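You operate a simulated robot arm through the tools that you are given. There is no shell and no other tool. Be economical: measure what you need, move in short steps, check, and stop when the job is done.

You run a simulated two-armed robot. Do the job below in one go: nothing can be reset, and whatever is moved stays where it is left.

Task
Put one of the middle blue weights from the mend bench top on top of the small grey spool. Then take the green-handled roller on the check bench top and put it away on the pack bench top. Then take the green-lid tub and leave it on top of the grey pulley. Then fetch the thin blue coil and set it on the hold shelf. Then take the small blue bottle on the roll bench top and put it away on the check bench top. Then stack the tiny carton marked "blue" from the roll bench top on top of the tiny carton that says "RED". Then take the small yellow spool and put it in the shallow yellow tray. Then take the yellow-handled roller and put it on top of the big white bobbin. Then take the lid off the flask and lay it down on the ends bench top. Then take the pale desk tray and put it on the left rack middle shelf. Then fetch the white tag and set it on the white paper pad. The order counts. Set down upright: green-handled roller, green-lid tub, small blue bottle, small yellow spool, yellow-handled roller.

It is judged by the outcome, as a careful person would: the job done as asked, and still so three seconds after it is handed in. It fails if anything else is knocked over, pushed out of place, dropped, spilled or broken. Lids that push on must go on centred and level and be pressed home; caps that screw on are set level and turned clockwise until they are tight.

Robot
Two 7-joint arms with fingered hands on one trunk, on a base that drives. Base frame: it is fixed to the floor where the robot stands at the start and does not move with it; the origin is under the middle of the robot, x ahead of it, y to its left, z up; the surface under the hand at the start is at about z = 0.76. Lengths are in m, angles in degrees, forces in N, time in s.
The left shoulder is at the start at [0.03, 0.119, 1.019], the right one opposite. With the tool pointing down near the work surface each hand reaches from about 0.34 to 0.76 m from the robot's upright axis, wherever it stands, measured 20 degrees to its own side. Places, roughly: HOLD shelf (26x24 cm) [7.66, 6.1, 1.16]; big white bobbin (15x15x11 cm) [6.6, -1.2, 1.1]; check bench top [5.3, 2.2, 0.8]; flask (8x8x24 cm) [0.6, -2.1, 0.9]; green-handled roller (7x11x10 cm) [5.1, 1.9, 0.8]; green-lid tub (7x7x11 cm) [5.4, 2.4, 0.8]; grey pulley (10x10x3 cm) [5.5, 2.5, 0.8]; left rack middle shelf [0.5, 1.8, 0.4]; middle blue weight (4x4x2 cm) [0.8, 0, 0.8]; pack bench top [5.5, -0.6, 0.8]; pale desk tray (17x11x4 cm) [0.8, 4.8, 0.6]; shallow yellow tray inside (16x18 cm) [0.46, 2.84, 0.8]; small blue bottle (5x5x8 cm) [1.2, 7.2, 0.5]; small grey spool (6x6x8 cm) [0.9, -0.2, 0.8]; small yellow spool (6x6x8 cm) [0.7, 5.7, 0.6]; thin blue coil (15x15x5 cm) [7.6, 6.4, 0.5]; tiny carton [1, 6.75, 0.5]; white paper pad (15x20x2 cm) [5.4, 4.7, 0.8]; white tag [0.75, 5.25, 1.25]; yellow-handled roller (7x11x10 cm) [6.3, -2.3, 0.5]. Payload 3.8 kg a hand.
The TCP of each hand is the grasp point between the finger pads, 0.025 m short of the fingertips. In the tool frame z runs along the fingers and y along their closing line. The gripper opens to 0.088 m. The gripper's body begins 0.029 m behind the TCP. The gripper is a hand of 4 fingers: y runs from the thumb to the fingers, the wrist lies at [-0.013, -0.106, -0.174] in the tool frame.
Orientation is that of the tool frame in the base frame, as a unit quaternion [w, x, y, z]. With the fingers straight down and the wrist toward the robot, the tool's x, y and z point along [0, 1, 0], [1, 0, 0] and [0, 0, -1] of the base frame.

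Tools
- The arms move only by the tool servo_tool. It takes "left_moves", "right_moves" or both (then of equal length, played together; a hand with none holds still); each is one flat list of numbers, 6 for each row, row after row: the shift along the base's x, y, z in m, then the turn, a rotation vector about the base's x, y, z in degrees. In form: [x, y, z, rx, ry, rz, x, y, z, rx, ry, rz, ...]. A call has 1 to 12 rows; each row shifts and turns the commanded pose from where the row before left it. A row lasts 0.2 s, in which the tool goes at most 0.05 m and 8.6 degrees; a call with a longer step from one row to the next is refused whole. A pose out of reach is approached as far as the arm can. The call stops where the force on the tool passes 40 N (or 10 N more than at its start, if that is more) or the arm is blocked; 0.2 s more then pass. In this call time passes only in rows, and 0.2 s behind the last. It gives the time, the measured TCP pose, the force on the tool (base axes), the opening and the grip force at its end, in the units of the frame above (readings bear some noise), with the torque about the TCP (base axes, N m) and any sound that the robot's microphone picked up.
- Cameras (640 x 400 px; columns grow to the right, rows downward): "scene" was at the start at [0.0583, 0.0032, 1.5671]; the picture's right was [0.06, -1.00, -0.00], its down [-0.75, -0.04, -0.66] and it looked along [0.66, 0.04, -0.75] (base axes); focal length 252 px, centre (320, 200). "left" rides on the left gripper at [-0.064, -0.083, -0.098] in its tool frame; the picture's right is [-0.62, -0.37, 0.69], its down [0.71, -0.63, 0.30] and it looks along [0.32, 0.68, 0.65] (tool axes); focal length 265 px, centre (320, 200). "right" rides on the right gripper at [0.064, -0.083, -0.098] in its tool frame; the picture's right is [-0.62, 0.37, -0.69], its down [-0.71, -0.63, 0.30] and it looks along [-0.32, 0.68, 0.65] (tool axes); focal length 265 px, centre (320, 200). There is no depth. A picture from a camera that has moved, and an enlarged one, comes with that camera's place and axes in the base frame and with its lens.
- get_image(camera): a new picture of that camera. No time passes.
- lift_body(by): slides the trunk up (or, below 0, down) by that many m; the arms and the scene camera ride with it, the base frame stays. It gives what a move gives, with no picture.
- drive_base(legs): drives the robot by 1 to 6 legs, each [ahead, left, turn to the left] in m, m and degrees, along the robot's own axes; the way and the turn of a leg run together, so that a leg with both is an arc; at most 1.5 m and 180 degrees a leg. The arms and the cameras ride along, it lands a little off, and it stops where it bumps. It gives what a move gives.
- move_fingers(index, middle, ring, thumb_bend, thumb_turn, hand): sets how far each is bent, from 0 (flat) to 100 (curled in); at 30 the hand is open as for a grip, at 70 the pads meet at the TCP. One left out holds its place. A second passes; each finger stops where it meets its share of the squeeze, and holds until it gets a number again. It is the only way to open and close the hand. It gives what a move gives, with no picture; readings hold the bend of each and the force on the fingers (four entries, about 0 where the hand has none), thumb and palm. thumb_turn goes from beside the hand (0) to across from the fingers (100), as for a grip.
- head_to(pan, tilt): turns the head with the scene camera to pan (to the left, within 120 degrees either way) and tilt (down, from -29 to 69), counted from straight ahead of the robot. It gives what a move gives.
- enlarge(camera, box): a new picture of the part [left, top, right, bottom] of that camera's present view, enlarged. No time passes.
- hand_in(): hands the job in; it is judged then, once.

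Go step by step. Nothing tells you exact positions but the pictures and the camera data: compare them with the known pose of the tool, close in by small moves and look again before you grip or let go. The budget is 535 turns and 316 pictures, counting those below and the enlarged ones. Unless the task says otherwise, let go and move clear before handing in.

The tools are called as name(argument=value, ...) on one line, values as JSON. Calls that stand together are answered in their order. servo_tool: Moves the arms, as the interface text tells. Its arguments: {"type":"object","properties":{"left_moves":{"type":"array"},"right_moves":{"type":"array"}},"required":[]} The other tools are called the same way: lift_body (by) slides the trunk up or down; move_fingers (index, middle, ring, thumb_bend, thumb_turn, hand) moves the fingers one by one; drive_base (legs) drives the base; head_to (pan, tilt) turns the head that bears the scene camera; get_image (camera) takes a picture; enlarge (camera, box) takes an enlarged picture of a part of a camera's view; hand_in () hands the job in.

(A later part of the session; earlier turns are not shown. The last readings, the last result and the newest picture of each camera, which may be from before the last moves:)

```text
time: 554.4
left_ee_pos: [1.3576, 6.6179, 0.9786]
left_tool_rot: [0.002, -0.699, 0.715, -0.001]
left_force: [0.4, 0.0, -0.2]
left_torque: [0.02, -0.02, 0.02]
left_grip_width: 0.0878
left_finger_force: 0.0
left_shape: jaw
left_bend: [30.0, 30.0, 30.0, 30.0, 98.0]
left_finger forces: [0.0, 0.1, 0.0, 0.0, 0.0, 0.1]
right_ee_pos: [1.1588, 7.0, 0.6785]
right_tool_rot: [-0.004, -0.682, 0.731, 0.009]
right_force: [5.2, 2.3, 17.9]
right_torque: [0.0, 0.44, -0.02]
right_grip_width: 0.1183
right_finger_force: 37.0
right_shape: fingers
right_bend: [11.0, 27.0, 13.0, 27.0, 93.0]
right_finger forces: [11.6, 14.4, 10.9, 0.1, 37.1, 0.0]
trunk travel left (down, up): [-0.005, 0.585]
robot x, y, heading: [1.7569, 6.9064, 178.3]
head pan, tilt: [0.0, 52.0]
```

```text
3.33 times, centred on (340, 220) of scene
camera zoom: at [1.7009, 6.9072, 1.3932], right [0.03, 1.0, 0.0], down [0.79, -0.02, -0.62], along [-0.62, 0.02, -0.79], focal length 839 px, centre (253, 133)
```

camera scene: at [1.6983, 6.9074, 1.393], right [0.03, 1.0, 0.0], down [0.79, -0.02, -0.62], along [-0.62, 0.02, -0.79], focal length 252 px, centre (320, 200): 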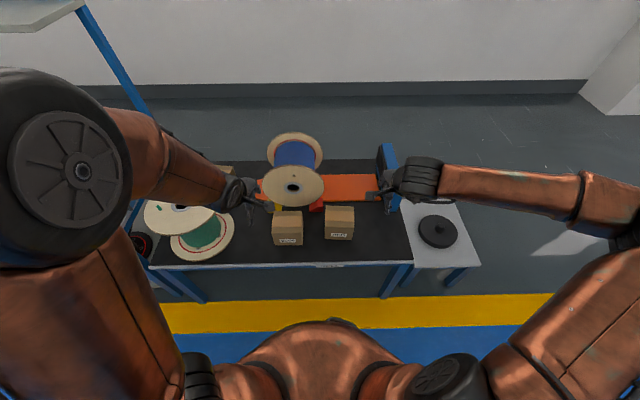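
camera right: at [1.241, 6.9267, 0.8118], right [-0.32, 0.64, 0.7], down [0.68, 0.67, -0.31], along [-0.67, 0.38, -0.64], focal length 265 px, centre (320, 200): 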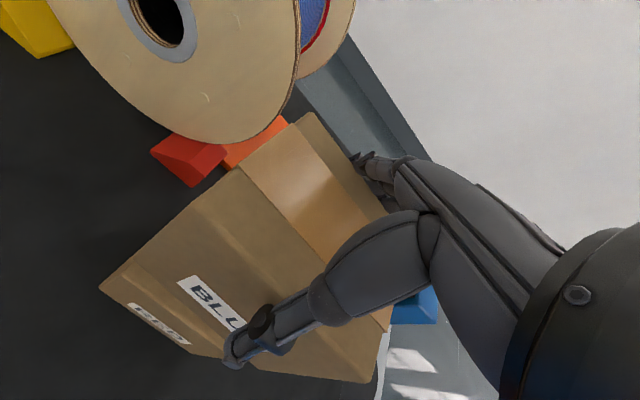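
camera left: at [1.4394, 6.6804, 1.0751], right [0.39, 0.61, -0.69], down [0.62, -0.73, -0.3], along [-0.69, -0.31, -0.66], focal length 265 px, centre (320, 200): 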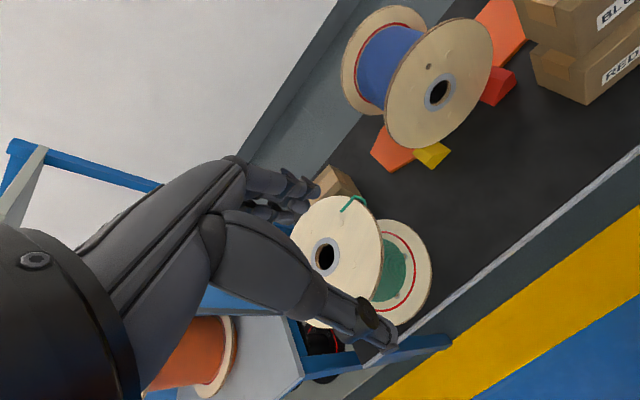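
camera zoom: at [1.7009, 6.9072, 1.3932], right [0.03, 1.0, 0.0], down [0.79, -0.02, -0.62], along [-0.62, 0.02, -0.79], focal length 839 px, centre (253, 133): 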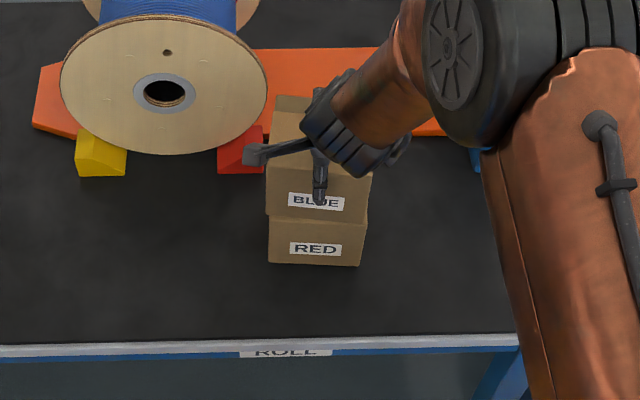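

Contact made. Relieve the pressure slightly and open.

servo_tool(right_moves=[0, 0, 0.003, 0, 0, 0, 0, 0, 0, 0, 0, 0])

move_fingers(hand="right", index=3, middle=3, ring=3, thumb_bend=3)

servo_tool(right_moves=[0, 0, 0.01, 0, 0, 0, 0, 0, 0.02, 0, 0, 0, 0, 0, 0.03, 0, 0, 0, 0, 0, 0.04, 0, 0, 0, 0, 0, 0.04, 0, 0, 0])

get_image(camera="right")

```text
time: 555.0
left_ee_pos: [1.3565, 6.6178, 0.9755]
left_tool_rot: [0.002, -0.7, 0.714, -0.001]
left_force: [1.3, -0.5, -0.4]
left_torque: [0.06, 0.01, -0.01]
left_grip_width: 0.0879
left_finger_force: 0.0
left_shape: jaw
left_bend: [30.0, 30.0, 30.0, 30.0, 98.0]
left_finger forces: [0.1, 0.0, 0.1, 0.0, 0.0, 0.0]
right_ee_pos: [1.1605, 7.0002, 0.6795]
right_tool_rot: [-0.003, -0.681, 0.732, 0.006]
right_force: [-0.3, 1.7, 11.5]
right_torque: [-0.02, 0.51, -0.03]
right_grip_width: 0.1179
right_finger_force: 33.3
right_shape: fingers
right_bend: [11.0, 27.0, 13.0, 28.0, 93.0]
right_finger forces: [11.2, 14.3, 10.5, 0.0, 30.8, 0.0]
trunk travel left (down, up): [-0.005, 0.585]
robot x, y, heading: [1.752, 6.9089, 178.6]
head pan, tilt: [0.0, 52.0]
```

```text
time: 556.0
left_ee_pos: [1.3548, 6.6184, 0.9757]
left_tool_rot: [0.002, -0.7, 0.715, -0.001]
left_force: [0.0, -0.4, 0.2]
left_torque: [-0.02, 0.0, 0.0]
left_grip_width: 0.088
left_finger_force: 0.1
left_shape: jaw
left_bend: [30.0, 30.0, 30.0, 30.0, 98.0]
left_finger forces: [0.0, 0.0, 0.1, 0.0, 0.0, 0.0]
right_ee_pos: [1.1607, 6.9992, 0.68]
right_tool_rot: [-0.002, -0.682, 0.731, 0.006]
right_force: [1.2, 0.4, -0.9]
right_torque: [0.01, 0.01, 0.0]
right_grip_width: 0.1291
right_finger_force: 0.3
right_shape: fingers
right_bend: [3.0, 3.0, 3.0, 3.0, 97.0]
right_finger forces: [0.1, 0.0, 0.1, 0.1, 0.8, 0.1]
trunk travel left (down, up): [-0.005, 0.585]
robot x, y, heading: [1.7527, 6.9091, 178.3]
head pan, tilt: [0.0, 52.0]
```

```text
time: 557.2
left_ee_pos: [1.3557, 6.6177, 0.9757]
left_tool_rot: [0.002, -0.7, 0.714, -0.002]
left_force: [0.1, 0.0, -0.8]
left_torque: [0.0, 0.01, -0.01]
left_grip_width: 0.088
left_finger_force: 0.0
left_shape: jaw
left_bend: [30.0, 30.0, 30.0, 30.0, 98.0]
left_finger forces: [0.1, 0.0, 0.0, 0.0, 0.0, 0.0]
right_ee_pos: [1.1618, 6.9975, 0.8177]
right_tool_rot: [-0.002, -0.681, 0.733, 0.005]
right_force: [1.1, -0.1, 1.2]
right_torque: [0.02, 0.0, -0.01]
right_grip_width: 0.1291
right_finger_force: 0.2
right_shape: fingers
right_bend: [3.0, 3.0, 3.0, 3.0, 97.0]
right_finger forces: [0.0, 0.0, 0.0, 0.0, 0.0, 0.0]
trunk travel left (down, up): [-0.005, 0.585]
robot x, y, heading: [1.7576, 6.9086, 178.7]
head pan, tilt: [0.0, 52.0]
```

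```text
156 pictures are left
camera right: at [1.241, 6.9277, 0.9142], right [-0.32, 0.64, 0.7], down [0.68, 0.67, -0.31], along [-0.67, 0.38, -0.64], focal length 265 px, centre (320, 200)
```

right: 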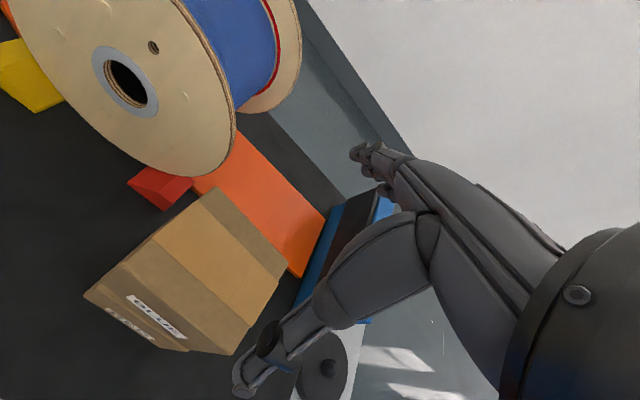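

BLUE sits squarely on RED. Next: the small yellow spool near (0.7, 5.7). Retract, raise trunk, move along to that table.

servo_tool(right_moves=[0.02, 0.01, 0.02, 0, 0, 1, 0.03, 0.015, 0.01, 0, 0, 1, 0.03, 0.015, 0.01, 0, 0, 1, 0.03, 0.015, 0.01, 0, 0, 0, 0.03, 0.015, 0, 0, 0, 0])

lift_body(by=0.17)

drive_base(legs=[[-0.4, 0, 1.6], [0, 1.3, 0]])

head_to(pan=0, tilt=35)

get_image(camera="scene")

```text
time: 558.4
left_ee_pos: [1.3558, 6.6177, 0.9757]
left_tool_rot: [0.001, -0.7, 0.714, -0.001]
left_force: [0.9, -0.3, 0.3]
left_torque: [-0.01, -0.02, -0.02]
left_grip_width: 0.0881
left_finger_force: 0.1
left_shape: jaw
left_bend: [30.0, 30.0, 30.0, 30.0, 98.0]
left_finger forces: [0.0, 0.1, 0.0, 0.1, 0.1, 0.1]
right_ee_pos: [1.3021, 7.0701, 0.8699]
right_tool_rot: [-0.002, -0.701, 0.713, 0.006]
right_force: [0.4, -0.3, -0.7]
right_torque: [-0.02, -0.02, -0.02]
right_grip_width: 0.129
right_finger_force: 0.0
right_shape: fingers
right_bend: [3.0, 3.0, 3.0, 3.0, 97.0]
right_finger forces: [0.1, 0.0, 0.0, 0.0, 0.0, 0.1]
trunk travel left (down, up): [-0.005, 0.585]
robot x, y, heading: [1.755, 6.9088, 178.4]
head pan, tilt: [0.0, 52.0]
```

```text
time: 560.3
left_ee_pos: [1.3559, 6.6184, 1.1453]
left_tool_rot: [0.002, -0.699, 0.715, -0.001]
left_force: [-0.1, -0.1, -0.9]
left_torque: [0.0, 0.0, 0.0]
left_grip_width: 0.0879
left_finger_force: 0.0
left_shape: jaw
left_bend: [30.0, 30.0, 30.0, 30.0, 98.0]
left_finger forces: [0.0, 0.1, 0.0, 0.1, 0.0, 0.0]
right_ee_pos: [1.3021, 7.0709, 1.0397]
right_tool_rot: [-0.002, -0.7, 0.714, 0.005]
right_force: [-0.1, 0.4, -0.7]
right_torque: [0.02, 0.02, 0.0]
right_grip_width: 0.129
right_finger_force: 0.0
right_shape: fingers
right_bend: [3.0, 3.0, 3.0, 3.0, 97.0]
right_finger forces: [0.0, 0.0, 0.0, 0.1, 0.1, 0.0]
trunk travel left (down, up): [-0.175, 0.415]
robot x, y, heading: [1.755, 6.9069, 178.5]
head pan, tilt: [0.0, 52.0]
```

```text
time: 569.0
left_ee_pos: [1.7739, 5.2935, 1.1464]
left_tool_rot: [-0.002, 0.711, -0.703, 0.001]
left_force: [-0.2, 0.7, -0.9]
left_torque: [-0.01, 0.03, 0.0]
left_grip_width: 0.0883
left_finger_force: 0.1
left_shape: jaw
left_bend: [30.0, 30.0, 30.0, 30.0, 98.0]
left_finger forces: [0.1, 0.1, 0.0, 0.0, 0.0, 0.0]
right_ee_pos: [1.706, 5.7443, 1.039]
right_tool_rot: [0.002, 0.712, -0.702, -0.007]
right_force: [0.8, 0.2, -0.6]
right_torque: [-0.01, 0.01, 0.0]
right_grip_width: 0.1292
right_finger_force: 0.1
right_shape: fingers
right_bend: [3.0, 3.0, 3.0, 3.0, 97.0]
right_finger forces: [0.0, 0.0, 0.1, 0.0, 0.0, 0.0]
trunk travel left (down, up): [-0.175, 0.415]
robot x, y, heading: [2.1636, 5.5971, -179.5]
head pan, tilt: [0.0, 52.0]
```

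```text
time: 569.8
left_ee_pos: [1.7746, 5.294, 1.1451]
left_tool_rot: [-0.002, 0.711, -0.703, 0.001]
left_force: [0.0, 0.5, 0.9]
left_torque: [0.04, 0.01, -0.01]
left_grip_width: 0.088
left_finger_force: 0.1
left_shape: jaw
left_bend: [30.0, 30.0, 30.0, 30.0, 98.0]
left_finger forces: [0.0, 0.0, 0.0, 0.1, 0.0, 0.0]
right_ee_pos: [1.7056, 5.7442, 1.0401]
right_tool_rot: [0.003, 0.712, -0.702, -0.005]
right_force: [0.7, -0.4, 0.2]
right_torque: [-0.01, -0.04, 0.01]
right_grip_width: 0.1292
right_finger_force: 0.1
right_shape: fingers
right_bend: [3.0, 3.0, 3.0, 3.0, 97.0]
right_finger forces: [0.0, 0.1, 0.0, 0.1, 0.0, 0.0]
trunk travel left (down, up): [-0.175, 0.415]
robot x, y, heading: [2.1642, 5.5945, -179.6]
head pan, tilt: [0.0, 35.0]
```

```text
155 pictures are left
camera scene: at [2.0948, 5.5949, 1.5872], right [-0.01, 1.0, 0.0], down [0.57, 0.0, -0.82], along [-0.82, -0.01, -0.57], focal length 252 px, centre (320, 200)
```

scene: 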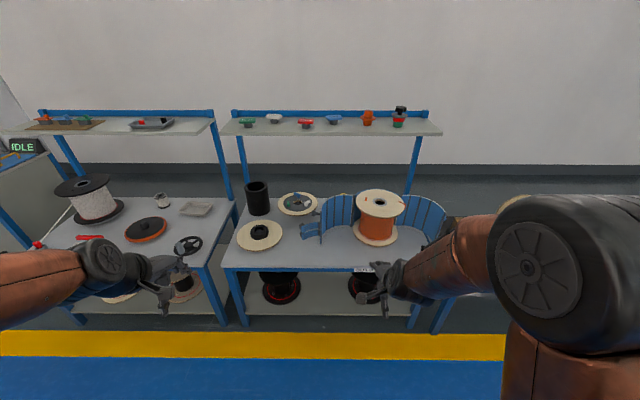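

The yellow spool is hidden behind the reel; it's on the wall side of the table (x≈0.7). I'll go round the end of the row into the corridor and work from there.

drive_base(legs=[[-0.1, 0, 0], [0, -1.5, 0], [0, -1.4, 0], [1.5, 0, 0], [0.45, 0, 0]])

drive_base(legs=[[0, 0, 180]])

```text
time: 593.8
left_ee_pos: [-0.0507, 8.1865, 1.146]
left_tool_rot: [-0.002, 0.713, -0.701, 0.002]
left_force: [0.0, 0.7, 0.9]
left_torque: [-0.01, -0.01, 0.0]
left_grip_width: 0.0879
left_finger_force: 0.1
left_shape: jaw
left_bend: [30.0, 30.0, 30.0, 30.0, 98.0]
left_finger forces: [0.1, 0.0, 0.0, 0.0, 0.0, 0.0]
right_ee_pos: [-0.1213, 8.6363, 1.04]
right_tool_rot: [0.002, 0.714, -0.701, -0.005]
right_force: [0.1, -0.4, -0.6]
right_torque: [-0.03, -0.02, 0.01]
right_grip_width: 0.129
right_finger_force: 0.0
right_shape: fingers
right_bend: [3.0, 3.0, 3.0, 3.0, 97.0]
right_finger forces: [0.0, 0.1, 0.0, 0.1, 0.0, 0.0]
trunk travel left (down, up): [-0.175, 0.415]
robot x, y, heading: [0.336, 8.4866, -179.4]
head pan, tilt: [0.0, 35.0]
```

```text
time: 601.4
left_ee_pos: [0.7413, 8.7721, 1.1464]
left_tool_rot: [-0.001, 0.722, 0.692, -0.002]
left_force: [-0.2, 0.8, 0.6]
left_torque: [0.03, 0.0, -0.02]
left_grip_width: 0.0879
left_finger_force: 0.0
left_shape: jaw
left_bend: [30.0, 30.0, 30.0, 30.0, 98.0]
left_finger forces: [0.0, 0.1, 0.0, 0.0, 0.1, 0.0]
right_ee_pos: [0.7857, 8.3184, 1.0401]
right_tool_rot: [0.005, 0.722, 0.692, 0.001]
right_force: [-0.9, -0.2, -0.1]
right_torque: [-0.01, 0.01, 0.01]
right_grip_width: 0.129
right_finger_force: 0.0
right_shape: fingers
right_bend: [3.0, 3.0, 3.0, 3.0, 97.0]
right_finger forces: [0.0, 0.0, 0.0, 0.1, 0.1, 0.1]
trunk travel left (down, up): [-0.175, 0.415]
robot x, y, heading: [0.338, 8.4893, -2.7]
head pan, tilt: [0.0, 35.0]
```

drive_base(legs=[[-0.42, 0, 2.7], [0, -1.5, 0], [0, -1.2, 0]])

head_to(pan=0, tilt=40)

get_image(camera="scene")

```text
time: 616.8
left_ee_pos: [0.3017, 6.1014, 1.1458]
left_tool_rot: [-0.001, 0.705, 0.709, -0.002]
left_force: [0.1, -0.5, 0.0]
left_torque: [0.01, -0.01, -0.02]
left_grip_width: 0.0877
left_finger_force: 0.1
left_shape: jaw
left_bend: [30.0, 30.0, 30.0, 30.0, 98.0]
left_finger forces: [0.0, 0.0, 0.0, 0.0, 0.0, 0.0]
right_ee_pos: [0.3672, 5.6501, 1.0396]
right_tool_rot: [0.006, 0.704, 0.71, 0.002]
right_force: [-1.2, -0.1, 0.8]
right_torque: [-0.02, -0.01, 0.01]
right_grip_width: 0.1292
right_finger_force: 0.1
right_shape: fingers
right_bend: [3.0, 3.0, 3.0, 3.0, 97.0]
right_finger forces: [0.0, 0.1, 0.0, 0.1, 0.0, 0.1]
trunk travel left (down, up): [-0.175, 0.415]
robot x, y, heading: [-0.086, 5.8052, -0.1]
head pan, tilt: [0.0, 35.0]
```

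```text
time: 617.4
left_ee_pos: [0.3015, 6.1006, 1.1465]
left_tool_rot: [-0.002, 0.706, 0.708, -0.002]
left_force: [-0.7, -0.8, 0.1]
left_torque: [-0.01, 0.0, -0.02]
left_grip_width: 0.0879
left_finger_force: 0.0
left_shape: jaw
left_bend: [30.0, 30.0, 30.0, 30.0, 98.0]
left_finger forces: [0.1, 0.1, 0.0, 0.0, 0.0, 0.0]
right_ee_pos: [0.3676, 5.6505, 1.0395]
right_tool_rot: [0.006, 0.705, 0.709, 0.001]
right_force: [0.4, -0.2, -0.2]
right_torque: [0.04, -0.02, -0.01]
right_grip_width: 0.1294
right_finger_force: 0.1
right_shape: fingers
right_bend: [3.0, 3.0, 3.0, 3.0, 97.0]
right_finger forces: [0.0, 0.0, 0.1, 0.1, 0.0, 0.0]
trunk travel left (down, up): [-0.175, 0.415]
robot x, y, heading: [-0.0874, 5.8044, -0.1]
head pan, tilt: [0.0, 40.0]
```

```text
154 pictures are left
camera scene: at [-0.0234, 5.8011, 1.5798], right [0.0, -1.0, 0.0], down [-0.64, 0.0, -0.77], along [0.77, 0.0, -0.64], focal length 252 px, centre (320, 200)
```

scene: 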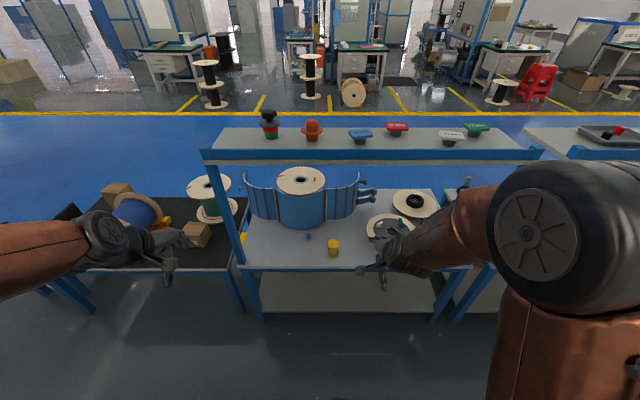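

I can see the yellow spool under the shelf near (0.73, 5.74), table top z≈0.61. Move closer.

drive_base(legs=[[0.2, 0.06, 0]])

move_fingers(hand="right", index=28, middle=28, ring=28, thumb_bend=28)

head_to(pan=-5, tilt=50)

get_image(camera="scene")

get_image(camera="right")

```text
time: 619.1
left_ee_pos: [0.5064, 6.1594, 1.1449]
left_tool_rot: [-0.001, 0.707, 0.707, -0.002]
left_force: [-0.6, 0.1, 0.1]
left_torque: [0.01, -0.01, 0.03]
left_grip_width: 0.0884
left_finger_force: 0.0
left_shape: jaw
left_bend: [30.0, 30.0, 30.0, 30.0, 98.0]
left_finger forces: [0.0, 0.1, 0.1, 0.1, 0.0, 0.0]
right_ee_pos: [0.5715, 5.7092, 1.039]
right_tool_rot: [0.006, 0.706, 0.708, 0.002]
right_force: [0.4, -0.3, -0.1]
right_torque: [0.02, 0.03, 0.01]
right_grip_width: 0.129
right_finger_force: 0.1
right_shape: fingers
right_bend: [3.0, 3.0, 3.0, 3.0, 97.0]
right_finger forces: [0.0, 0.1, 0.0, 0.0, 0.0, 0.0]
trunk travel left (down, up): [-0.175, 0.415]
robot x, y, heading: [0.1123, 5.8584, -0.3]
head pan, tilt: [0.0, 40.0]
```

```text
time: 620.1
left_ee_pos: [0.5053, 6.1609, 1.1465]
left_tool_rot: [-0.002, 0.707, 0.707, -0.003]
left_force: [0.5, 0.7, -0.3]
left_torque: [0.01, 0.01, 0.0]
left_grip_width: 0.0877
left_finger_force: 0.0
left_shape: jaw
left_bend: [30.0, 30.0, 30.0, 30.0, 98.0]
left_finger forces: [0.0, 0.0, 0.0, 0.1, 0.0, 0.0]
right_ee_pos: [0.5701, 5.7088, 1.0398]
right_tool_rot: [0.006, 0.706, 0.708, 0.002]
right_force: [-0.7, 0.2, -0.9]
right_torque: [0.03, 0.01, 0.02]
right_grip_width: 0.089
right_finger_force: 0.1
right_shape: fingers
right_bend: [28.0, 28.0, 28.0, 28.0, 97.0]
right_finger forces: [0.0, 0.0, 0.0, 0.0, 0.0, 0.0]
trunk travel left (down, up): [-0.175, 0.415]
robot x, y, heading: [0.1166, 5.8654, -0.2]
head pan, tilt: [0.0, 40.0]
```

```text
time: 620.8
left_ee_pos: [0.5067, 6.1599, 1.1468]
left_tool_rot: [-0.002, 0.707, 0.707, -0.002]
left_force: [0.3, 0.2, -0.2]
left_torque: [0.0, -0.01, 0.01]
left_grip_width: 0.088
left_finger_force: 0.1
left_shape: jaw
left_bend: [30.0, 30.0, 30.0, 30.0, 98.0]
left_finger forces: [0.0, 0.2, 0.0, 0.1, 0.0, 0.1]
right_ee_pos: [0.5706, 5.7084, 1.0406]
right_tool_rot: [0.005, 0.706, 0.708, 0.001]
right_force: [-0.3, -0.6, 0.2]
right_torque: [0.01, 0.0, 0.02]
right_grip_width: 0.0889
right_finger_force: 0.1
right_shape: fingers
right_bend: [28.0, 28.0, 28.0, 28.0, 97.0]
right_finger forces: [0.0, 0.1, 0.0, 0.0, 0.0, 0.0]
trunk travel left (down, up): [-0.175, 0.415]
robot x, y, heading: [0.1147, 5.8596, -0.3]
head pan, tilt: [-5.0, 50.0]
```

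```text
153 pictures are left
camera scene: at [0.1712, 5.8537, 1.5656], right [-0.09, -1.0, 0.0], down [-0.76, 0.07, -0.64], along [0.64, -0.06, -0.77], focal length 252 px, centre (320, 200)
```

scene: 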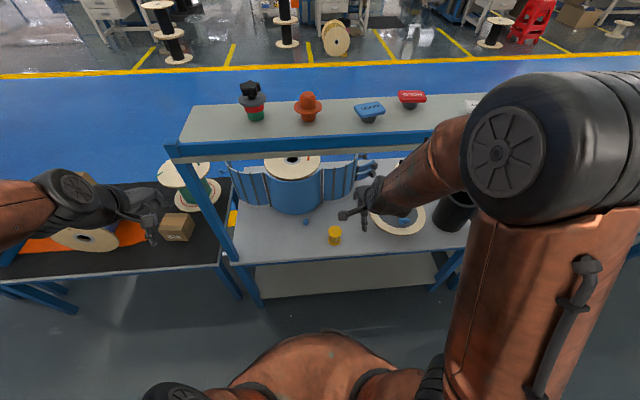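

```text
152 pictures are left
camera right: at [0.4847, 5.7743, 1.1365], right [0.36, -0.61, 0.7], down [-0.62, -0.72, -0.31], along [0.69, -0.33, -0.64], focal length 265 px, centre (320, 200)
```

right: 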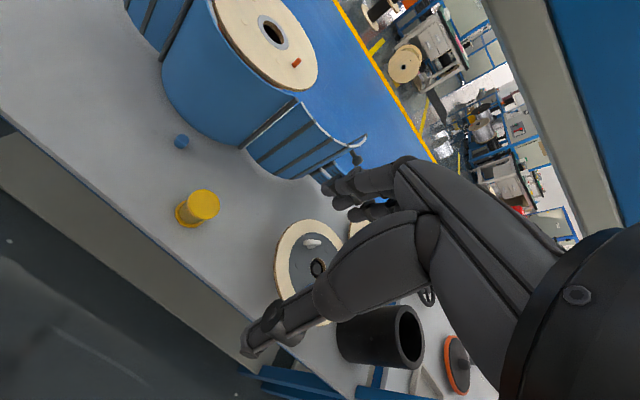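

Spool at (0.734, 5.741), top z≈0.69. Lower the hand first (to stay clear of the shelf), then move in above the spool.

servo_tool(right_moves=[0, 0.004, -0.04, 0, 0, 0, 0, 0.004, -0.04, 0, 0, 0, 0, 0.004, -0.04, 0, 0, 0, 0, 0.004, -0.04, 0, 0, 0, 0, 0.004, -0.04, 0, 0, 0, 0, 0.004, -0.04, 0, 0, 0, 0.04, 0.004, -0.02, 0, 0, 0, 0.04, 0.003, 0, 0, 0, 0, 0.04, 0, 0, 0, 0, 0, 0.044, 0, 0, 0, 0, 0, 0, 0, 0, 0, 0, 0])

get_image(camera="right")

get_image(camera="scene")

```text
time: 623.2
left_ee_pos: [0.5053, 6.1607, 1.147]
left_tool_rot: [-0.001, 0.707, 0.708, -0.002]
left_force: [-0.7, 0.8, -1.3]
left_torque: [-0.01, -0.03, -0.02]
left_grip_width: 0.088
left_finger_force: 0.0
left_shape: jaw
left_bend: [30.0, 30.0, 30.0, 30.0, 98.0]
left_finger forces: [0.0, 0.1, 0.0, 0.1, 0.0, 0.1]
right_ee_pos: [0.7321, 5.7405, 0.7821]
right_tool_rot: [0.006, 0.706, 0.708, 0.003]
right_force: [0.5, -0.5, 0.6]
right_torque: [-0.01, 0.02, 0.0]
right_grip_width: 0.0886
right_finger_force: 0.1
right_shape: fingers
right_bend: [28.0, 28.0, 28.0, 28.0, 97.0]
right_finger forces: [0.0, 0.0, 0.0, 0.0, 0.0, 0.1]
trunk travel left (down, up): [-0.175, 0.415]
robot x, y, heading: [0.1123, 5.8617, -0.2]
head pan, tilt: [-5.0, 50.0]
```

```text
151 pictures are left
camera right: at [0.6469, 5.8059, 0.8784], right [0.36, -0.61, 0.7], down [-0.62, -0.72, -0.31], along [0.69, -0.33, -0.64], focal length 265 px, centre (320, 200)
```

right: 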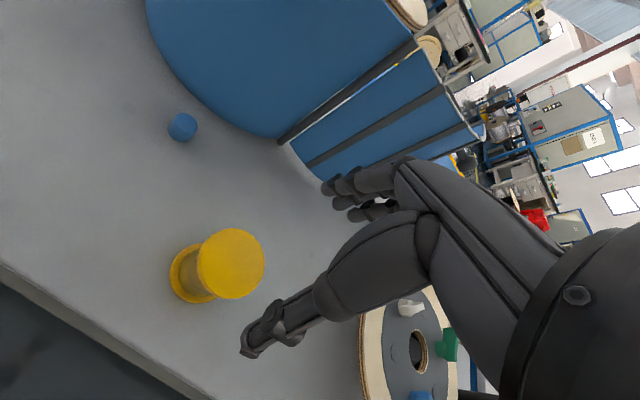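

```text
150 pictures are left
camera scene: at [0.1708, 5.8536, 1.5656], right [-0.09, -1.0, 0.0], down [-0.76, 0.07, -0.64], along [0.64, -0.06, -0.77], focal length 252 px, centre (320, 200)
```

scene: 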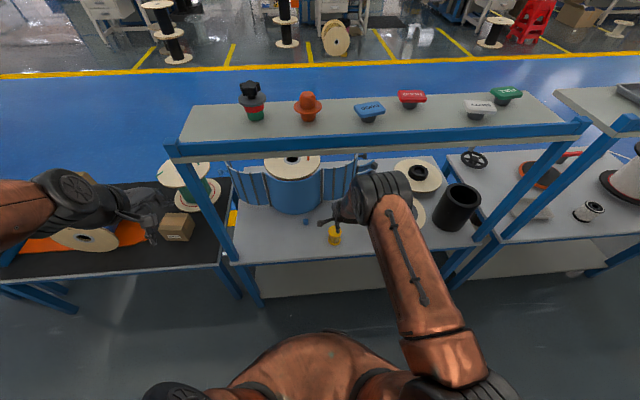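

Centred to within 6 mm. Adjust and lower around the top flange.

servo_tool(right_moves=[0, 0.005, -0.04, 0, 0, 0, 0, 0, -0.035, 0, 0, 0, 0, 0, -0.02, 0, 0, 0, 0, 0, 0, 0, 0, 0])

get_image(camera="right")

```text
time: 624.2
left_ee_pos: [0.5056, 6.1596, 1.146]
left_tool_rot: [-0.002, 0.707, 0.707, -0.002]
left_force: [-0.2, 0.5, -0.3]
left_torque: [-0.03, 0.0, -0.02]
left_grip_width: 0.0879
left_finger_force: 0.0
left_shape: jaw
left_bend: [30.0, 30.0, 30.0, 30.0, 98.0]
left_finger forces: [0.1, 0.1, 0.1, 0.0, 0.1, 0.1]
right_ee_pos: [0.7326, 5.7446, 0.6854]
right_tool_rot: [0.006, 0.706, 0.709, 0.002]
right_force: [0.5, -0.4, 0.1]
right_torque: [-0.02, 0.03, 0.0]
right_grip_width: 0.0892
right_finger_force: 0.0
right_shape: fingers
right_bend: [28.0, 28.0, 28.0, 28.0, 97.0]
right_finger forces: [0.0, 0.1, 0.0, 0.0, 0.0, 0.0]
trunk travel left (down, up): [-0.175, 0.415]
robot x, y, heading: [0.1153, 5.8596, -0.2]
head pan, tilt: [-5.0, 50.0]
```

```text
149 pictures are left
camera right: at [0.6478, 5.8096, 0.7822], right [0.36, -0.61, 0.7], down [-0.62, -0.72, -0.31], along [0.69, -0.33, -0.64], focal length 265 px, centre (320, 200)
```

right: 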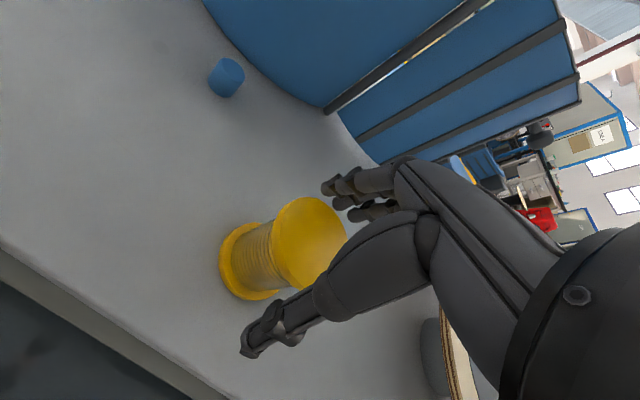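

servo_tool(right_moves=[0, 0.001, -0.01, 0, 0, 0, 0, 0, -0.006, 0, 0, 0, 0, 0, 0, 0, 0, 0])

move_fingers(hand="right", index=65, middle=65, ring=65, thumb_bend=65)

servo_tool(right_moves=[0, 0, 0.01, 0, 0, 0, 0, 0, 0.02, 0, 0, 0, 0, 0, 0, 0, 0, 0])

get_image(camera="right")

```text
time: 625.0
left_ee_pos: [0.5054, 6.1595, 1.1457]
left_tool_rot: [-0.001, 0.707, 0.707, -0.003]
left_force: [-0.5, 0.4, -0.5]
left_torque: [-0.06, 0.03, 0.03]
left_grip_width: 0.0878
left_finger_force: 0.1
left_shape: jaw
left_bend: [30.0, 30.0, 30.0, 30.0, 98.0]
left_finger forces: [0.0, 0.0, 0.1, 0.0, 0.0, 0.0]
right_ee_pos: [0.7335, 5.7443, 0.6691]
right_tool_rot: [0.005, 0.706, 0.708, 0.002]
right_force: [-0.2, 0.2, -0.6]
right_torque: [0.03, 0.03, -0.02]
right_grip_width: 0.089
right_finger_force: 0.2
right_shape: fingers
right_bend: [28.0, 28.0, 28.0, 28.0, 97.0]
right_finger forces: [0.1, 0.0, 0.1, 0.1, 0.0, 0.0]
trunk travel left (down, up): [-0.175, 0.415]
robot x, y, heading: [0.1175, 5.8607, -0.2]
head pan, tilt: [-5.0, 50.0]
```

```text
time: 626.0
left_ee_pos: [0.5054, 6.1603, 1.1461]
left_tool_rot: [-0.001, 0.707, 0.707, -0.002]
left_force: [0.4, -0.6, 0.4]
left_torque: [0.02, 0.04, 0.01]
left_grip_width: 0.0883
left_finger_force: 0.1
left_shape: jaw
left_bend: [30.0, 30.0, 30.0, 30.0, 98.0]
left_finger forces: [0.1, 0.1, 0.0, 0.0, 0.0, 0.0]
right_ee_pos: [0.7327, 5.7446, 0.6686]
right_tool_rot: [0.006, 0.705, 0.709, 0.002]
right_force: [1.7, 0.7, 2.8]
right_torque: [-0.02, -0.15, 0.0]
right_grip_width: 0.042
right_finger_force: 19.9
right_shape: fingers
right_bend: [52.0, 56.0, 59.0, 52.0, 95.0]
right_finger forces: [9.8, 7.2, 3.7, 0.0, 19.3, 0.2]
trunk travel left (down, up): [-0.175, 0.415]
robot x, y, heading: [0.1126, 5.8606, -0.2]
head pan, tilt: [-5.0, 50.0]
```

```text
time: 626.8
left_ee_pos: [0.5067, 6.1604, 1.1456]
left_tool_rot: [-0.002, 0.707, 0.707, -0.003]
left_force: [0.6, -0.1, 0.0]
left_torque: [0.02, -0.01, -0.02]
left_grip_width: 0.0882
left_finger_force: 0.1
left_shape: jaw
left_bend: [30.0, 30.0, 30.0, 30.0, 98.0]
left_finger forces: [0.0, 0.1, 0.0, 0.1, 0.0, 0.0]
right_ee_pos: [0.7325, 5.7462, 0.6984]
right_tool_rot: [0.004, 0.706, 0.708, 0.002]
right_force: [-0.4, 0.1, -1.4]
right_torque: [-0.01, 0.0, -0.02]
right_grip_width: 0.0418
right_finger_force: 19.6
right_shape: fingers
right_bend: [52.0, 57.0, 60.0, 52.0, 95.0]
right_finger forces: [9.7, 6.6, 3.5, 0.1, 19.0, 0.0]
trunk travel left (down, up): [-0.175, 0.415]
robot x, y, heading: [0.1111, 5.8613, -0.1]
head pan, tilt: [-5.0, 50.0]
```

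```text
148 pictures are left
camera right: at [0.6474, 5.8112, 0.7949], right [0.36, -0.61, 0.7], down [-0.62, -0.72, -0.31], along [0.69, -0.33, -0.65], focal length 265 px, centre (320, 200)
```

right: 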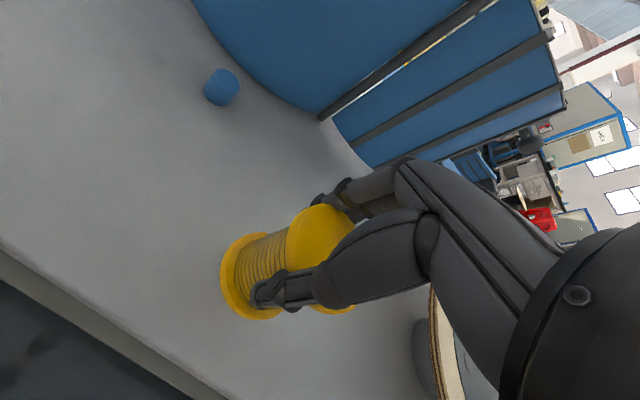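

Spool gripped firmly. Lift, back out from under the shelf, raise, and drive down the corridor to the yellow tray.

servo_tool(right_moves=[0, 0, 0.03, 0, 0, 0, 0, 0, 0.03, 0, 0, 0, -0.04, 0, 0, 0, 0, 0, -0.045, 0, 0, 0, 0, 0, -0.045, 0, 0, 0, 0, 0, -0.045, -0.005, 0.01, 0, 0, 0, -0.01, -0.005, 0.04, 0, 0, 0, 0, -0.005, 0.045, 0, 0, 0, 0, -0.005, 0.045, 0, 0, 0, 0, -0.005, 0.045, 0, 0, 0, 0, 0, 0.045, 0, 0, 0, 0, 0, 0.03, 0, 0, 0])

drive_base(legs=[[-0.36, 0, 0.2], [0, -1.5, 0], [0, -1.2, 0]])

head_to(pan=0, tilt=40)

get_image(camera="scene")

```text
time: 629.4
left_ee_pos: [0.5061, 6.16, 1.1464]
left_tool_rot: [-0.001, 0.707, 0.707, -0.002]
left_force: [0.3, 0.4, -0.5]
left_torque: [0.04, 0.0, 0.0]
left_grip_width: 0.0879
left_finger_force: 0.0
left_shape: jaw
left_bend: [30.0, 30.0, 30.0, 30.0, 98.0]
left_finger forces: [0.0, 0.1, 0.1, 0.0, 0.0, 0.0]
right_ee_pos: [0.5473, 5.7241, 1.0179]
right_tool_rot: [0.006, 0.706, 0.709, 0.001]
right_force: [-0.5, 0.9, -0.8]
right_torque: [0.0, -0.02, 0.01]
right_grip_width: 0.0411
right_finger_force: 18.5
right_shape: fingers
right_bend: [53.0, 57.0, 60.0, 52.0, 95.0]
right_finger forces: [8.5, 6.3, 3.7, 0.1, 17.7, 0.0]
trunk travel left (down, up): [-0.175, 0.415]
robot x, y, heading: [0.1127, 5.8633, -0.3]
head pan, tilt: [-5.0, 50.0]
```

```text
time: 644.2
left_ee_pos: [0.1778, 3.4944, 1.146]
left_tool_rot: [-0.002, 0.705, 0.709, -0.002]
left_force: [0.0, 0.0, -0.1]
left_torque: [-0.01, 0.0, 0.04]
left_grip_width: 0.0881
left_finger_force: 0.1
left_shape: jaw
left_bend: [30.0, 30.0, 30.0, 30.0, 98.0]
left_finger forces: [0.1, 0.0, 0.1, 0.0, 0.0, 0.0]
right_ee_pos: [0.2222, 3.0561, 1.0166]
right_tool_rot: [0.006, 0.704, 0.71, 0.002]
right_force: [0.0, 0.5, -1.0]
right_torque: [0.01, -0.05, -0.01]
right_grip_width: 0.0408
right_finger_force: 18.1
right_shape: fingers
right_bend: [53.0, 57.0, 60.0, 52.0, 95.0]
right_finger forces: [8.4, 6.4, 3.7, 0.0, 17.6, 0.0]
trunk travel left (down, up): [-0.175, 0.415]
robot x, y, heading: [-0.218, 3.1904, 0.1]
head pan, tilt: [-5.0, 50.0]
```

```text
time: 645.0
left_ee_pos: [0.1778, 3.4935, 1.1466]
left_tool_rot: [-0.001, 0.705, 0.709, -0.003]
left_force: [-0.3, 0.0, 0.0]
left_torque: [0.02, -0.01, -0.03]
left_grip_width: 0.0882
left_finger_force: 0.0
left_shape: jaw
left_bend: [30.0, 30.0, 30.0, 30.0, 98.0]
left_finger forces: [0.1, 0.0, 0.0, 0.0, 0.0, 0.0]
right_ee_pos: [0.2215, 3.0562, 1.0164]
right_tool_rot: [0.005, 0.704, 0.71, 0.002]
right_force: [0.6, 0.9, -1.3]
right_torque: [0.0, 0.01, -0.02]
right_grip_width: 0.0408
right_finger_force: 17.6
right_shape: fingers
right_bend: [53.0, 57.0, 60.0, 52.0, 95.0]
right_finger forces: [8.4, 6.3, 3.8, 0.1, 17.6, 0.0]
trunk travel left (down, up): [-0.175, 0.415]
robot x, y, heading: [-0.2143, 3.1932, -0.4]
head pan, tilt: [0.0, 40.0]
```

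```text
147 pictures are left
camera scene: at [-0.1479, 3.1928, 1.5797], right [0.0, -1.0, 0.0], down [-0.64, 0.0, -0.77], along [0.77, 0.0, -0.64], focal length 252 px, centre (320, 200)
```

scene: 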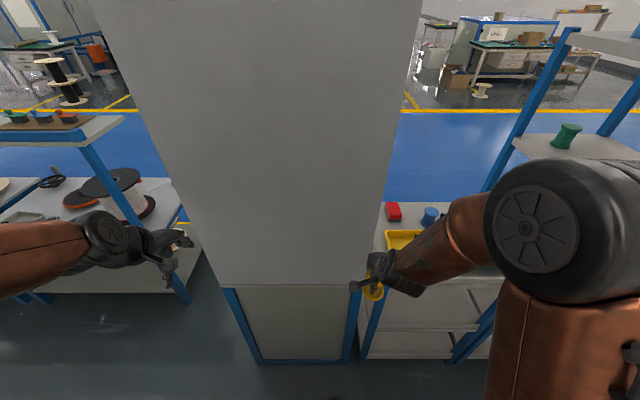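

The tray is right of the tall panel at about (0.5, 2.84). Shift right 0.2 m and look.

drive_base(legs=[[0, -0.2, 0.3]])

head_to(pan=-12, tilt=48)

get_image(camera="scene")

get_image(camera="right")

```text
time: 646.6
left_ee_pos: [0.1765, 3.2918, 1.1456]
left_tool_rot: [-0.002, 0.702, 0.712, -0.001]
left_force: [0.2, 1.1, -0.2]
left_torque: [-0.02, 0.0, 0.03]
left_grip_width: 0.0881
left_finger_force: 0.0
left_shape: jaw
left_bend: [30.0, 30.0, 30.0, 30.0, 98.0]
left_finger forces: [0.0, 0.1, 0.0, 0.0, 0.0, 0.0]
right_ee_pos: [0.2245, 2.856, 1.0164]
right_tool_rot: [0.006, 0.701, 0.713, 0.002]
right_force: [0.7, 0.0, -1.4]
right_torque: [0.01, 0.0, -0.01]
right_grip_width: 0.041
right_finger_force: 17.7
right_shape: fingers
right_bend: [53.0, 57.0, 60.0, 52.0, 95.0]
right_finger forces: [8.3, 6.4, 3.7, 0.0, 17.5, 0.0]
trunk travel left (down, up): [-0.175, 0.415]
robot x, y, heading: [-0.2134, 2.9909, 0.5]
head pan, tilt: [0.0, 40.0]
```

```text
time: 647.3
left_ee_pos: [0.1757, 3.2943, 1.145]
left_tool_rot: [-0.001, 0.703, 0.712, -0.003]
left_force: [0.4, 0.2, -0.6]
left_torque: [0.06, 0.0, -0.03]
left_grip_width: 0.088
left_finger_force: 0.1
left_shape: jaw
left_bend: [30.0, 30.0, 30.0, 30.0, 98.0]
left_finger forces: [0.1, 0.1, 0.1, 0.1, 0.0, 0.0]
right_ee_pos: [0.2239, 2.8579, 1.0166]
right_tool_rot: [0.005, 0.701, 0.713, 0.003]
right_force: [0.1, -0.5, -1.4]
right_torque: [0.02, 0.01, 0.0]
right_grip_width: 0.0407
right_finger_force: 18.0
right_shape: fingers
right_bend: [53.0, 57.0, 60.0, 52.0, 95.0]
right_finger forces: [8.3, 6.3, 3.6, 0.0, 17.5, 0.1]
trunk travel left (down, up): [-0.175, 0.415]
robot x, y, heading: [-0.2146, 2.9934, 0.7]
head pan, tilt: [-12.0, 48.0]
```

```text
146 pictures are left
camera scene: at [-0.1547, 2.974, 1.5683], right [-0.2, -0.98, 0.0], down [-0.73, 0.15, -0.67], along [0.66, -0.13, -0.74], focal length 252 px, centre (320, 200)
```

scene: 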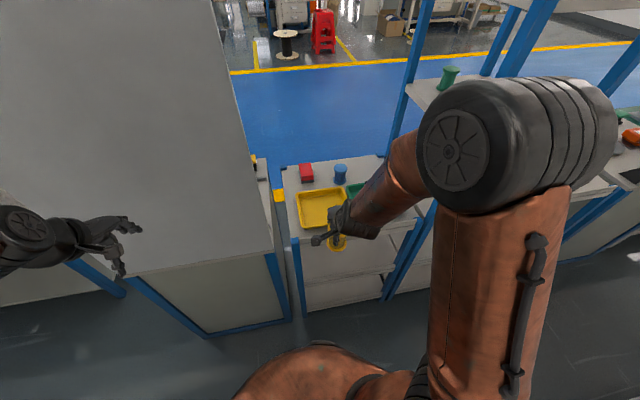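

```text
145 pictures are left
camera right: at [0.1374, 2.9218, 1.1137], right [0.37, -0.61, 0.7], down [-0.61, -0.73, -0.31], along [0.7, -0.32, -0.64], focal length 265 px, centre (320, 200)
```

right: 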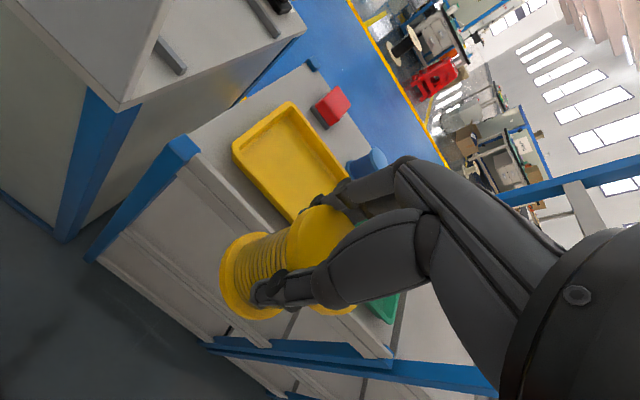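

Tray centre ≈ (0.487, 2.845), floor z≈0.80; the panel edge at y≈3.05 leaves room. Extend the hand over the tray.

servo_tool(right_moves=[0.04, -0.002, 0, 0, 0, 0, 0.04, -0.002, 0, 0, 0, 0, 0.04, -0.002, 0, 0, 0, 0, 0.04, -0.002, 0, 0, 0, 0, 0.04, -0.002, 0, 0, 0, 0, 0.04, -0.002, 0, 0, 0, 0, 0.023, 0, -0.02, 0, 0, 0, 0, 0, -0.03, 0, 0, 0, 0, 0, 0, 0, 0, 0])

get_image(camera="right")

enlarge(camera="scene", box=[260, 140, 420, 260])

```text
time: 649.3
left_ee_pos: [0.176, 3.2946, 1.1456]
left_tool_rot: [-0.001, 0.702, 0.712, -0.003]
left_force: [0.5, -0.2, 0.1]
left_torque: [0.0, 0.0, 0.01]
left_grip_width: 0.0878
left_finger_force: 0.1
left_shape: jaw
left_bend: [30.0, 30.0, 30.0, 30.0, 98.0]
left_finger forces: [0.1, 0.0, 0.1, 0.0, 0.0, 0.0]
right_ee_pos: [0.4864, 2.8465, 0.9684]
right_tool_rot: [0.005, 0.701, 0.713, 0.002]
right_force: [-0.9, -0.4, -0.9]
right_torque: [-0.01, 0.0, 0.0]
right_grip_width: 0.0405
right_finger_force: 17.7
right_shape: fingers
right_bend: [53.0, 57.0, 60.0, 52.0, 95.0]
right_finger forces: [7.6, 6.2, 3.8, 0.1, 16.9, 0.1]
trunk travel left (down, up): [-0.175, 0.415]
robot x, y, heading: [-0.213, 2.9934, 0.6]
head pan, tilt: [-12.0, 48.0]
```

```text
144 pictures are left
camera right: at [0.3999, 2.9109, 1.065], right [0.37, -0.61, 0.7], down [-0.61, -0.73, -0.31], along [0.7, -0.32, -0.64], focal length 265 px, centre (320, 200)
```

right: 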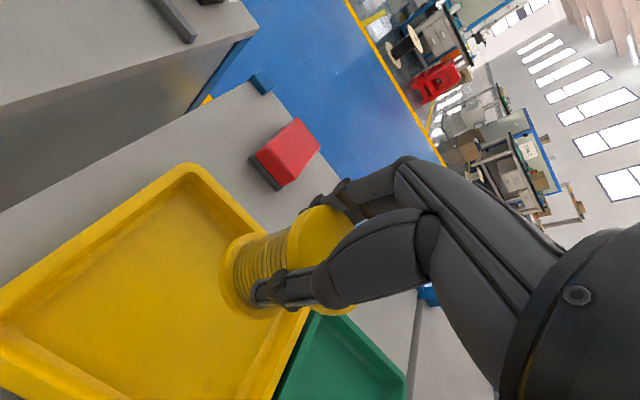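

```text
3.33 times, centred on (340, 200) of scene
camera zoom: at [-0.1547, 2.9736, 1.5683], right [-0.2, -0.98, 0.0], down [-0.73, 0.15, -0.67], along [0.66, -0.13, -0.74], focal length 839 px, centre (253, 200)
```

zoom: 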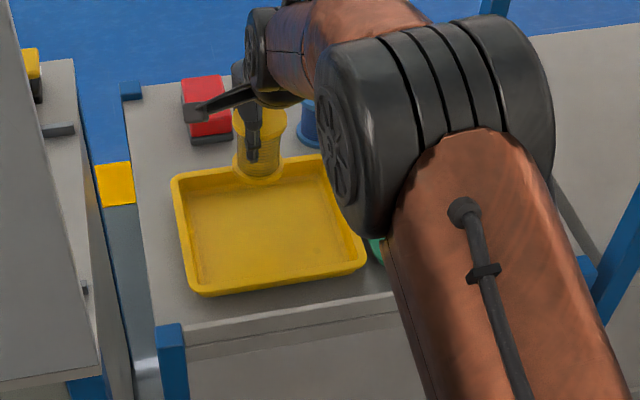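

Refining with both views: tray centre ≈ (0.45, 2.843), rim z≈0.858, and the spool hangs 8.7 cm below the grasp point. Shift 3.6 cm nearer and lower.

servo_tool(right_moves=[-0.036, -0.003, 0, 0, 0, 0, 0, 0, -0.02, 0, 0, 0, 0, 0, -0.015, 0, 0, 0, 0, 0, 0, 0, 0, 0])

get_image(camera="right")

enlarge(camera="scene", box=[260, 140, 420, 260])

```text
time: 650.3
left_ee_pos: [0.1754, 3.2955, 1.1451]
left_tool_rot: [-0.001, 0.702, 0.712, -0.002]
left_force: [-0.1, 0.1, -0.1]
left_torque: [0.02, -0.01, 0.01]
left_grip_width: 0.0883
left_finger_force: 0.1
left_shape: jaw
left_bend: [30.0, 30.0, 30.0, 30.0, 98.0]
left_finger forces: [0.0, 0.0, 0.0, 0.0, 0.1, 0.0]
right_ee_pos: [0.4518, 2.8446, 0.932]
right_tool_rot: [0.006, 0.7, 0.714, 0.002]
right_force: [1.2, 0.2, -1.5]
right_torque: [0.0, -0.02, -0.02]
right_grip_width: 0.04
right_finger_force: 17.6
right_shape: fingers
right_bend: [53.0, 57.0, 60.0, 52.0, 95.0]
right_finger forces: [7.6, 6.2, 3.9, 0.0, 16.9, 0.0]
trunk travel left (down, up): [-0.175, 0.415]
robot x, y, heading: [-0.2139, 2.9868, 0.6]
head pan, tilt: [-12.0, 48.0]
```

```text
142 pictures are left
camera right: at [0.3648, 2.9082, 1.0288], right [0.37, -0.61, 0.7], down [-0.61, -0.73, -0.31], along [0.7, -0.32, -0.64], focal length 265 px, centre (320, 200)
```

right: 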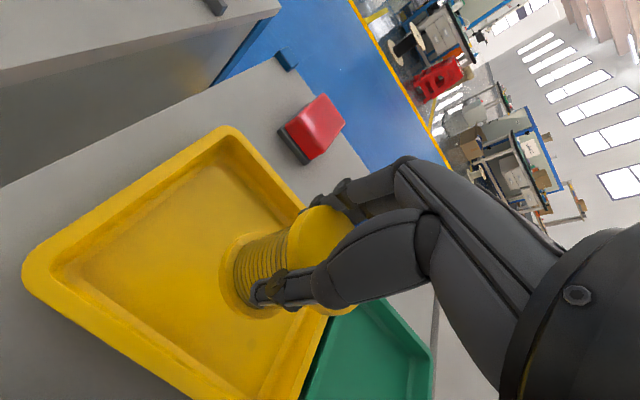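

```text
3.33 times, centred on (340, 200) of scene
camera zoom: at [-0.1544, 2.9736, 1.5683], right [-0.2, -0.98, 0.0], down [-0.73, 0.15, -0.67], along [0.66, -0.13, -0.74], focal length 839 px, centre (253, 200)
```

zoom: 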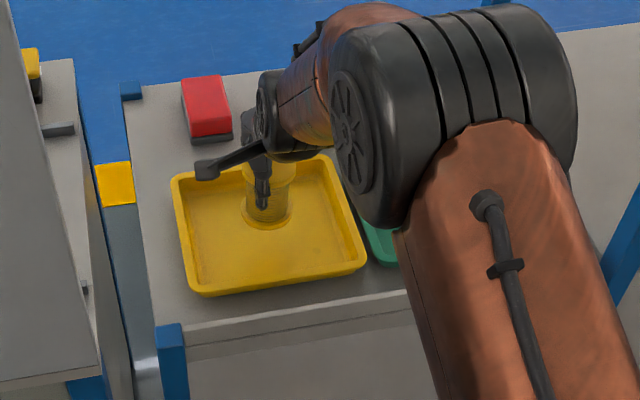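

Looks well inside the tray. Lower in steps to contact.

servo_tool(right_moves=[0, 0, -0.008, 0, 0, 0, 0, 0, -0.005, 0, 0, 0, 0, 0, 0, 0, 0, 0])

servo_tool(right_moves=[0, 0, -0.005, 0, 0, 0, 0, 0, -0.004, 0, 0, 0, 0, 0, 0, 0, 0, 0])

servo_tool(right_moves=[0, 0, -0.004, 0, 0, 0, 0, 0, -0.003, 0, 0, 0, 0, 0, 0, 0, 0, 0])

```text
time: 651.1
left_ee_pos: [0.1767, 3.2948, 1.1458]
left_tool_rot: [-0.001, 0.702, 0.712, -0.003]
left_force: [0.3, -0.3, -0.5]
left_torque: [0.01, -0.01, 0.02]
left_grip_width: 0.0879
left_finger_force: 0.1
left_shape: jaw
left_bend: [30.0, 30.0, 30.0, 30.0, 98.0]
left_finger forces: [0.1, 0.0, 0.0, 0.0, 0.0, 0.0]
right_ee_pos: [0.4527, 2.8436, 0.9197]
right_tool_rot: [0.006, 0.701, 0.714, 0.001]
right_force: [0.0, 0.4, -1.5]
right_torque: [-0.04, 0.03, -0.03]
right_grip_width: 0.0401
right_finger_force: 17.1
right_shape: fingers
right_bend: [53.0, 57.0, 60.0, 52.0, 95.0]
right_finger forces: [7.6, 6.4, 3.8, 0.0, 17.0, 0.0]
trunk travel left (down, up): [-0.175, 0.415]
robot x, y, heading: [-0.2119, 2.9886, 0.4]
head pan, tilt: [-12.0, 48.0]
```

```text
time: 651.9
left_ee_pos: [0.1767, 3.2942, 1.1462]
left_tool_rot: [-0.002, 0.702, 0.712, -0.003]
left_force: [-0.5, -0.7, -0.4]
left_torque: [-0.03, 0.04, -0.01]
left_grip_width: 0.0878
left_finger_force: 0.0
left_shape: jaw
left_bend: [30.0, 30.0, 30.0, 30.0, 98.0]
left_finger forces: [0.0, 0.1, 0.0, 0.0, 0.0, 0.0]
right_ee_pos: [0.4512, 2.8429, 0.9094]
right_tool_rot: [0.006, 0.701, 0.713, 0.002]
right_force: [-0.6, 0.2, -1.4]
right_torque: [0.01, 0.01, -0.01]
right_grip_width: 0.0407
right_finger_force: 17.3
right_shape: fingers
right_bend: [53.0, 57.0, 60.0, 52.0, 95.0]
right_finger forces: [7.6, 6.3, 3.8, 0.1, 16.9, 0.1]
trunk travel left (down, up): [-0.175, 0.415]
robot x, y, heading: [-0.2112, 2.9876, 0.5]
head pan, tilt: [-12.0, 48.0]
```

```text
time: 652.7
left_ee_pos: [0.1752, 3.2948, 1.1471]
left_tool_rot: [-0.002, 0.702, 0.712, -0.003]
left_force: [0.0, -0.1, 0.1]
left_torque: [-0.03, 0.06, 0.01]
left_grip_width: 0.0879
left_finger_force: 0.1
left_shape: jaw
left_bend: [30.0, 30.0, 30.0, 30.0, 98.0]
left_finger forces: [0.1, 0.0, 0.0, 0.0, 0.0, 0.0]
right_ee_pos: [0.4505, 2.842, 0.9023]
right_tool_rot: [0.005, 0.701, 0.714, 0.003]
right_force: [-0.9, 0.3, -1.9]
right_torque: [0.01, -0.03, 0.0]
right_grip_width: 0.0404
right_finger_force: 17.3
right_shape: fingers
right_bend: [53.0, 57.0, 60.0, 52.0, 95.0]
right_finger forces: [7.6, 6.4, 3.7, 0.0, 16.8, 0.0]
trunk travel left (down, up): [-0.175, 0.415]
robot x, y, heading: [-0.2129, 2.9924, 0.5]
head pan, tilt: [-12.0, 48.0]
```

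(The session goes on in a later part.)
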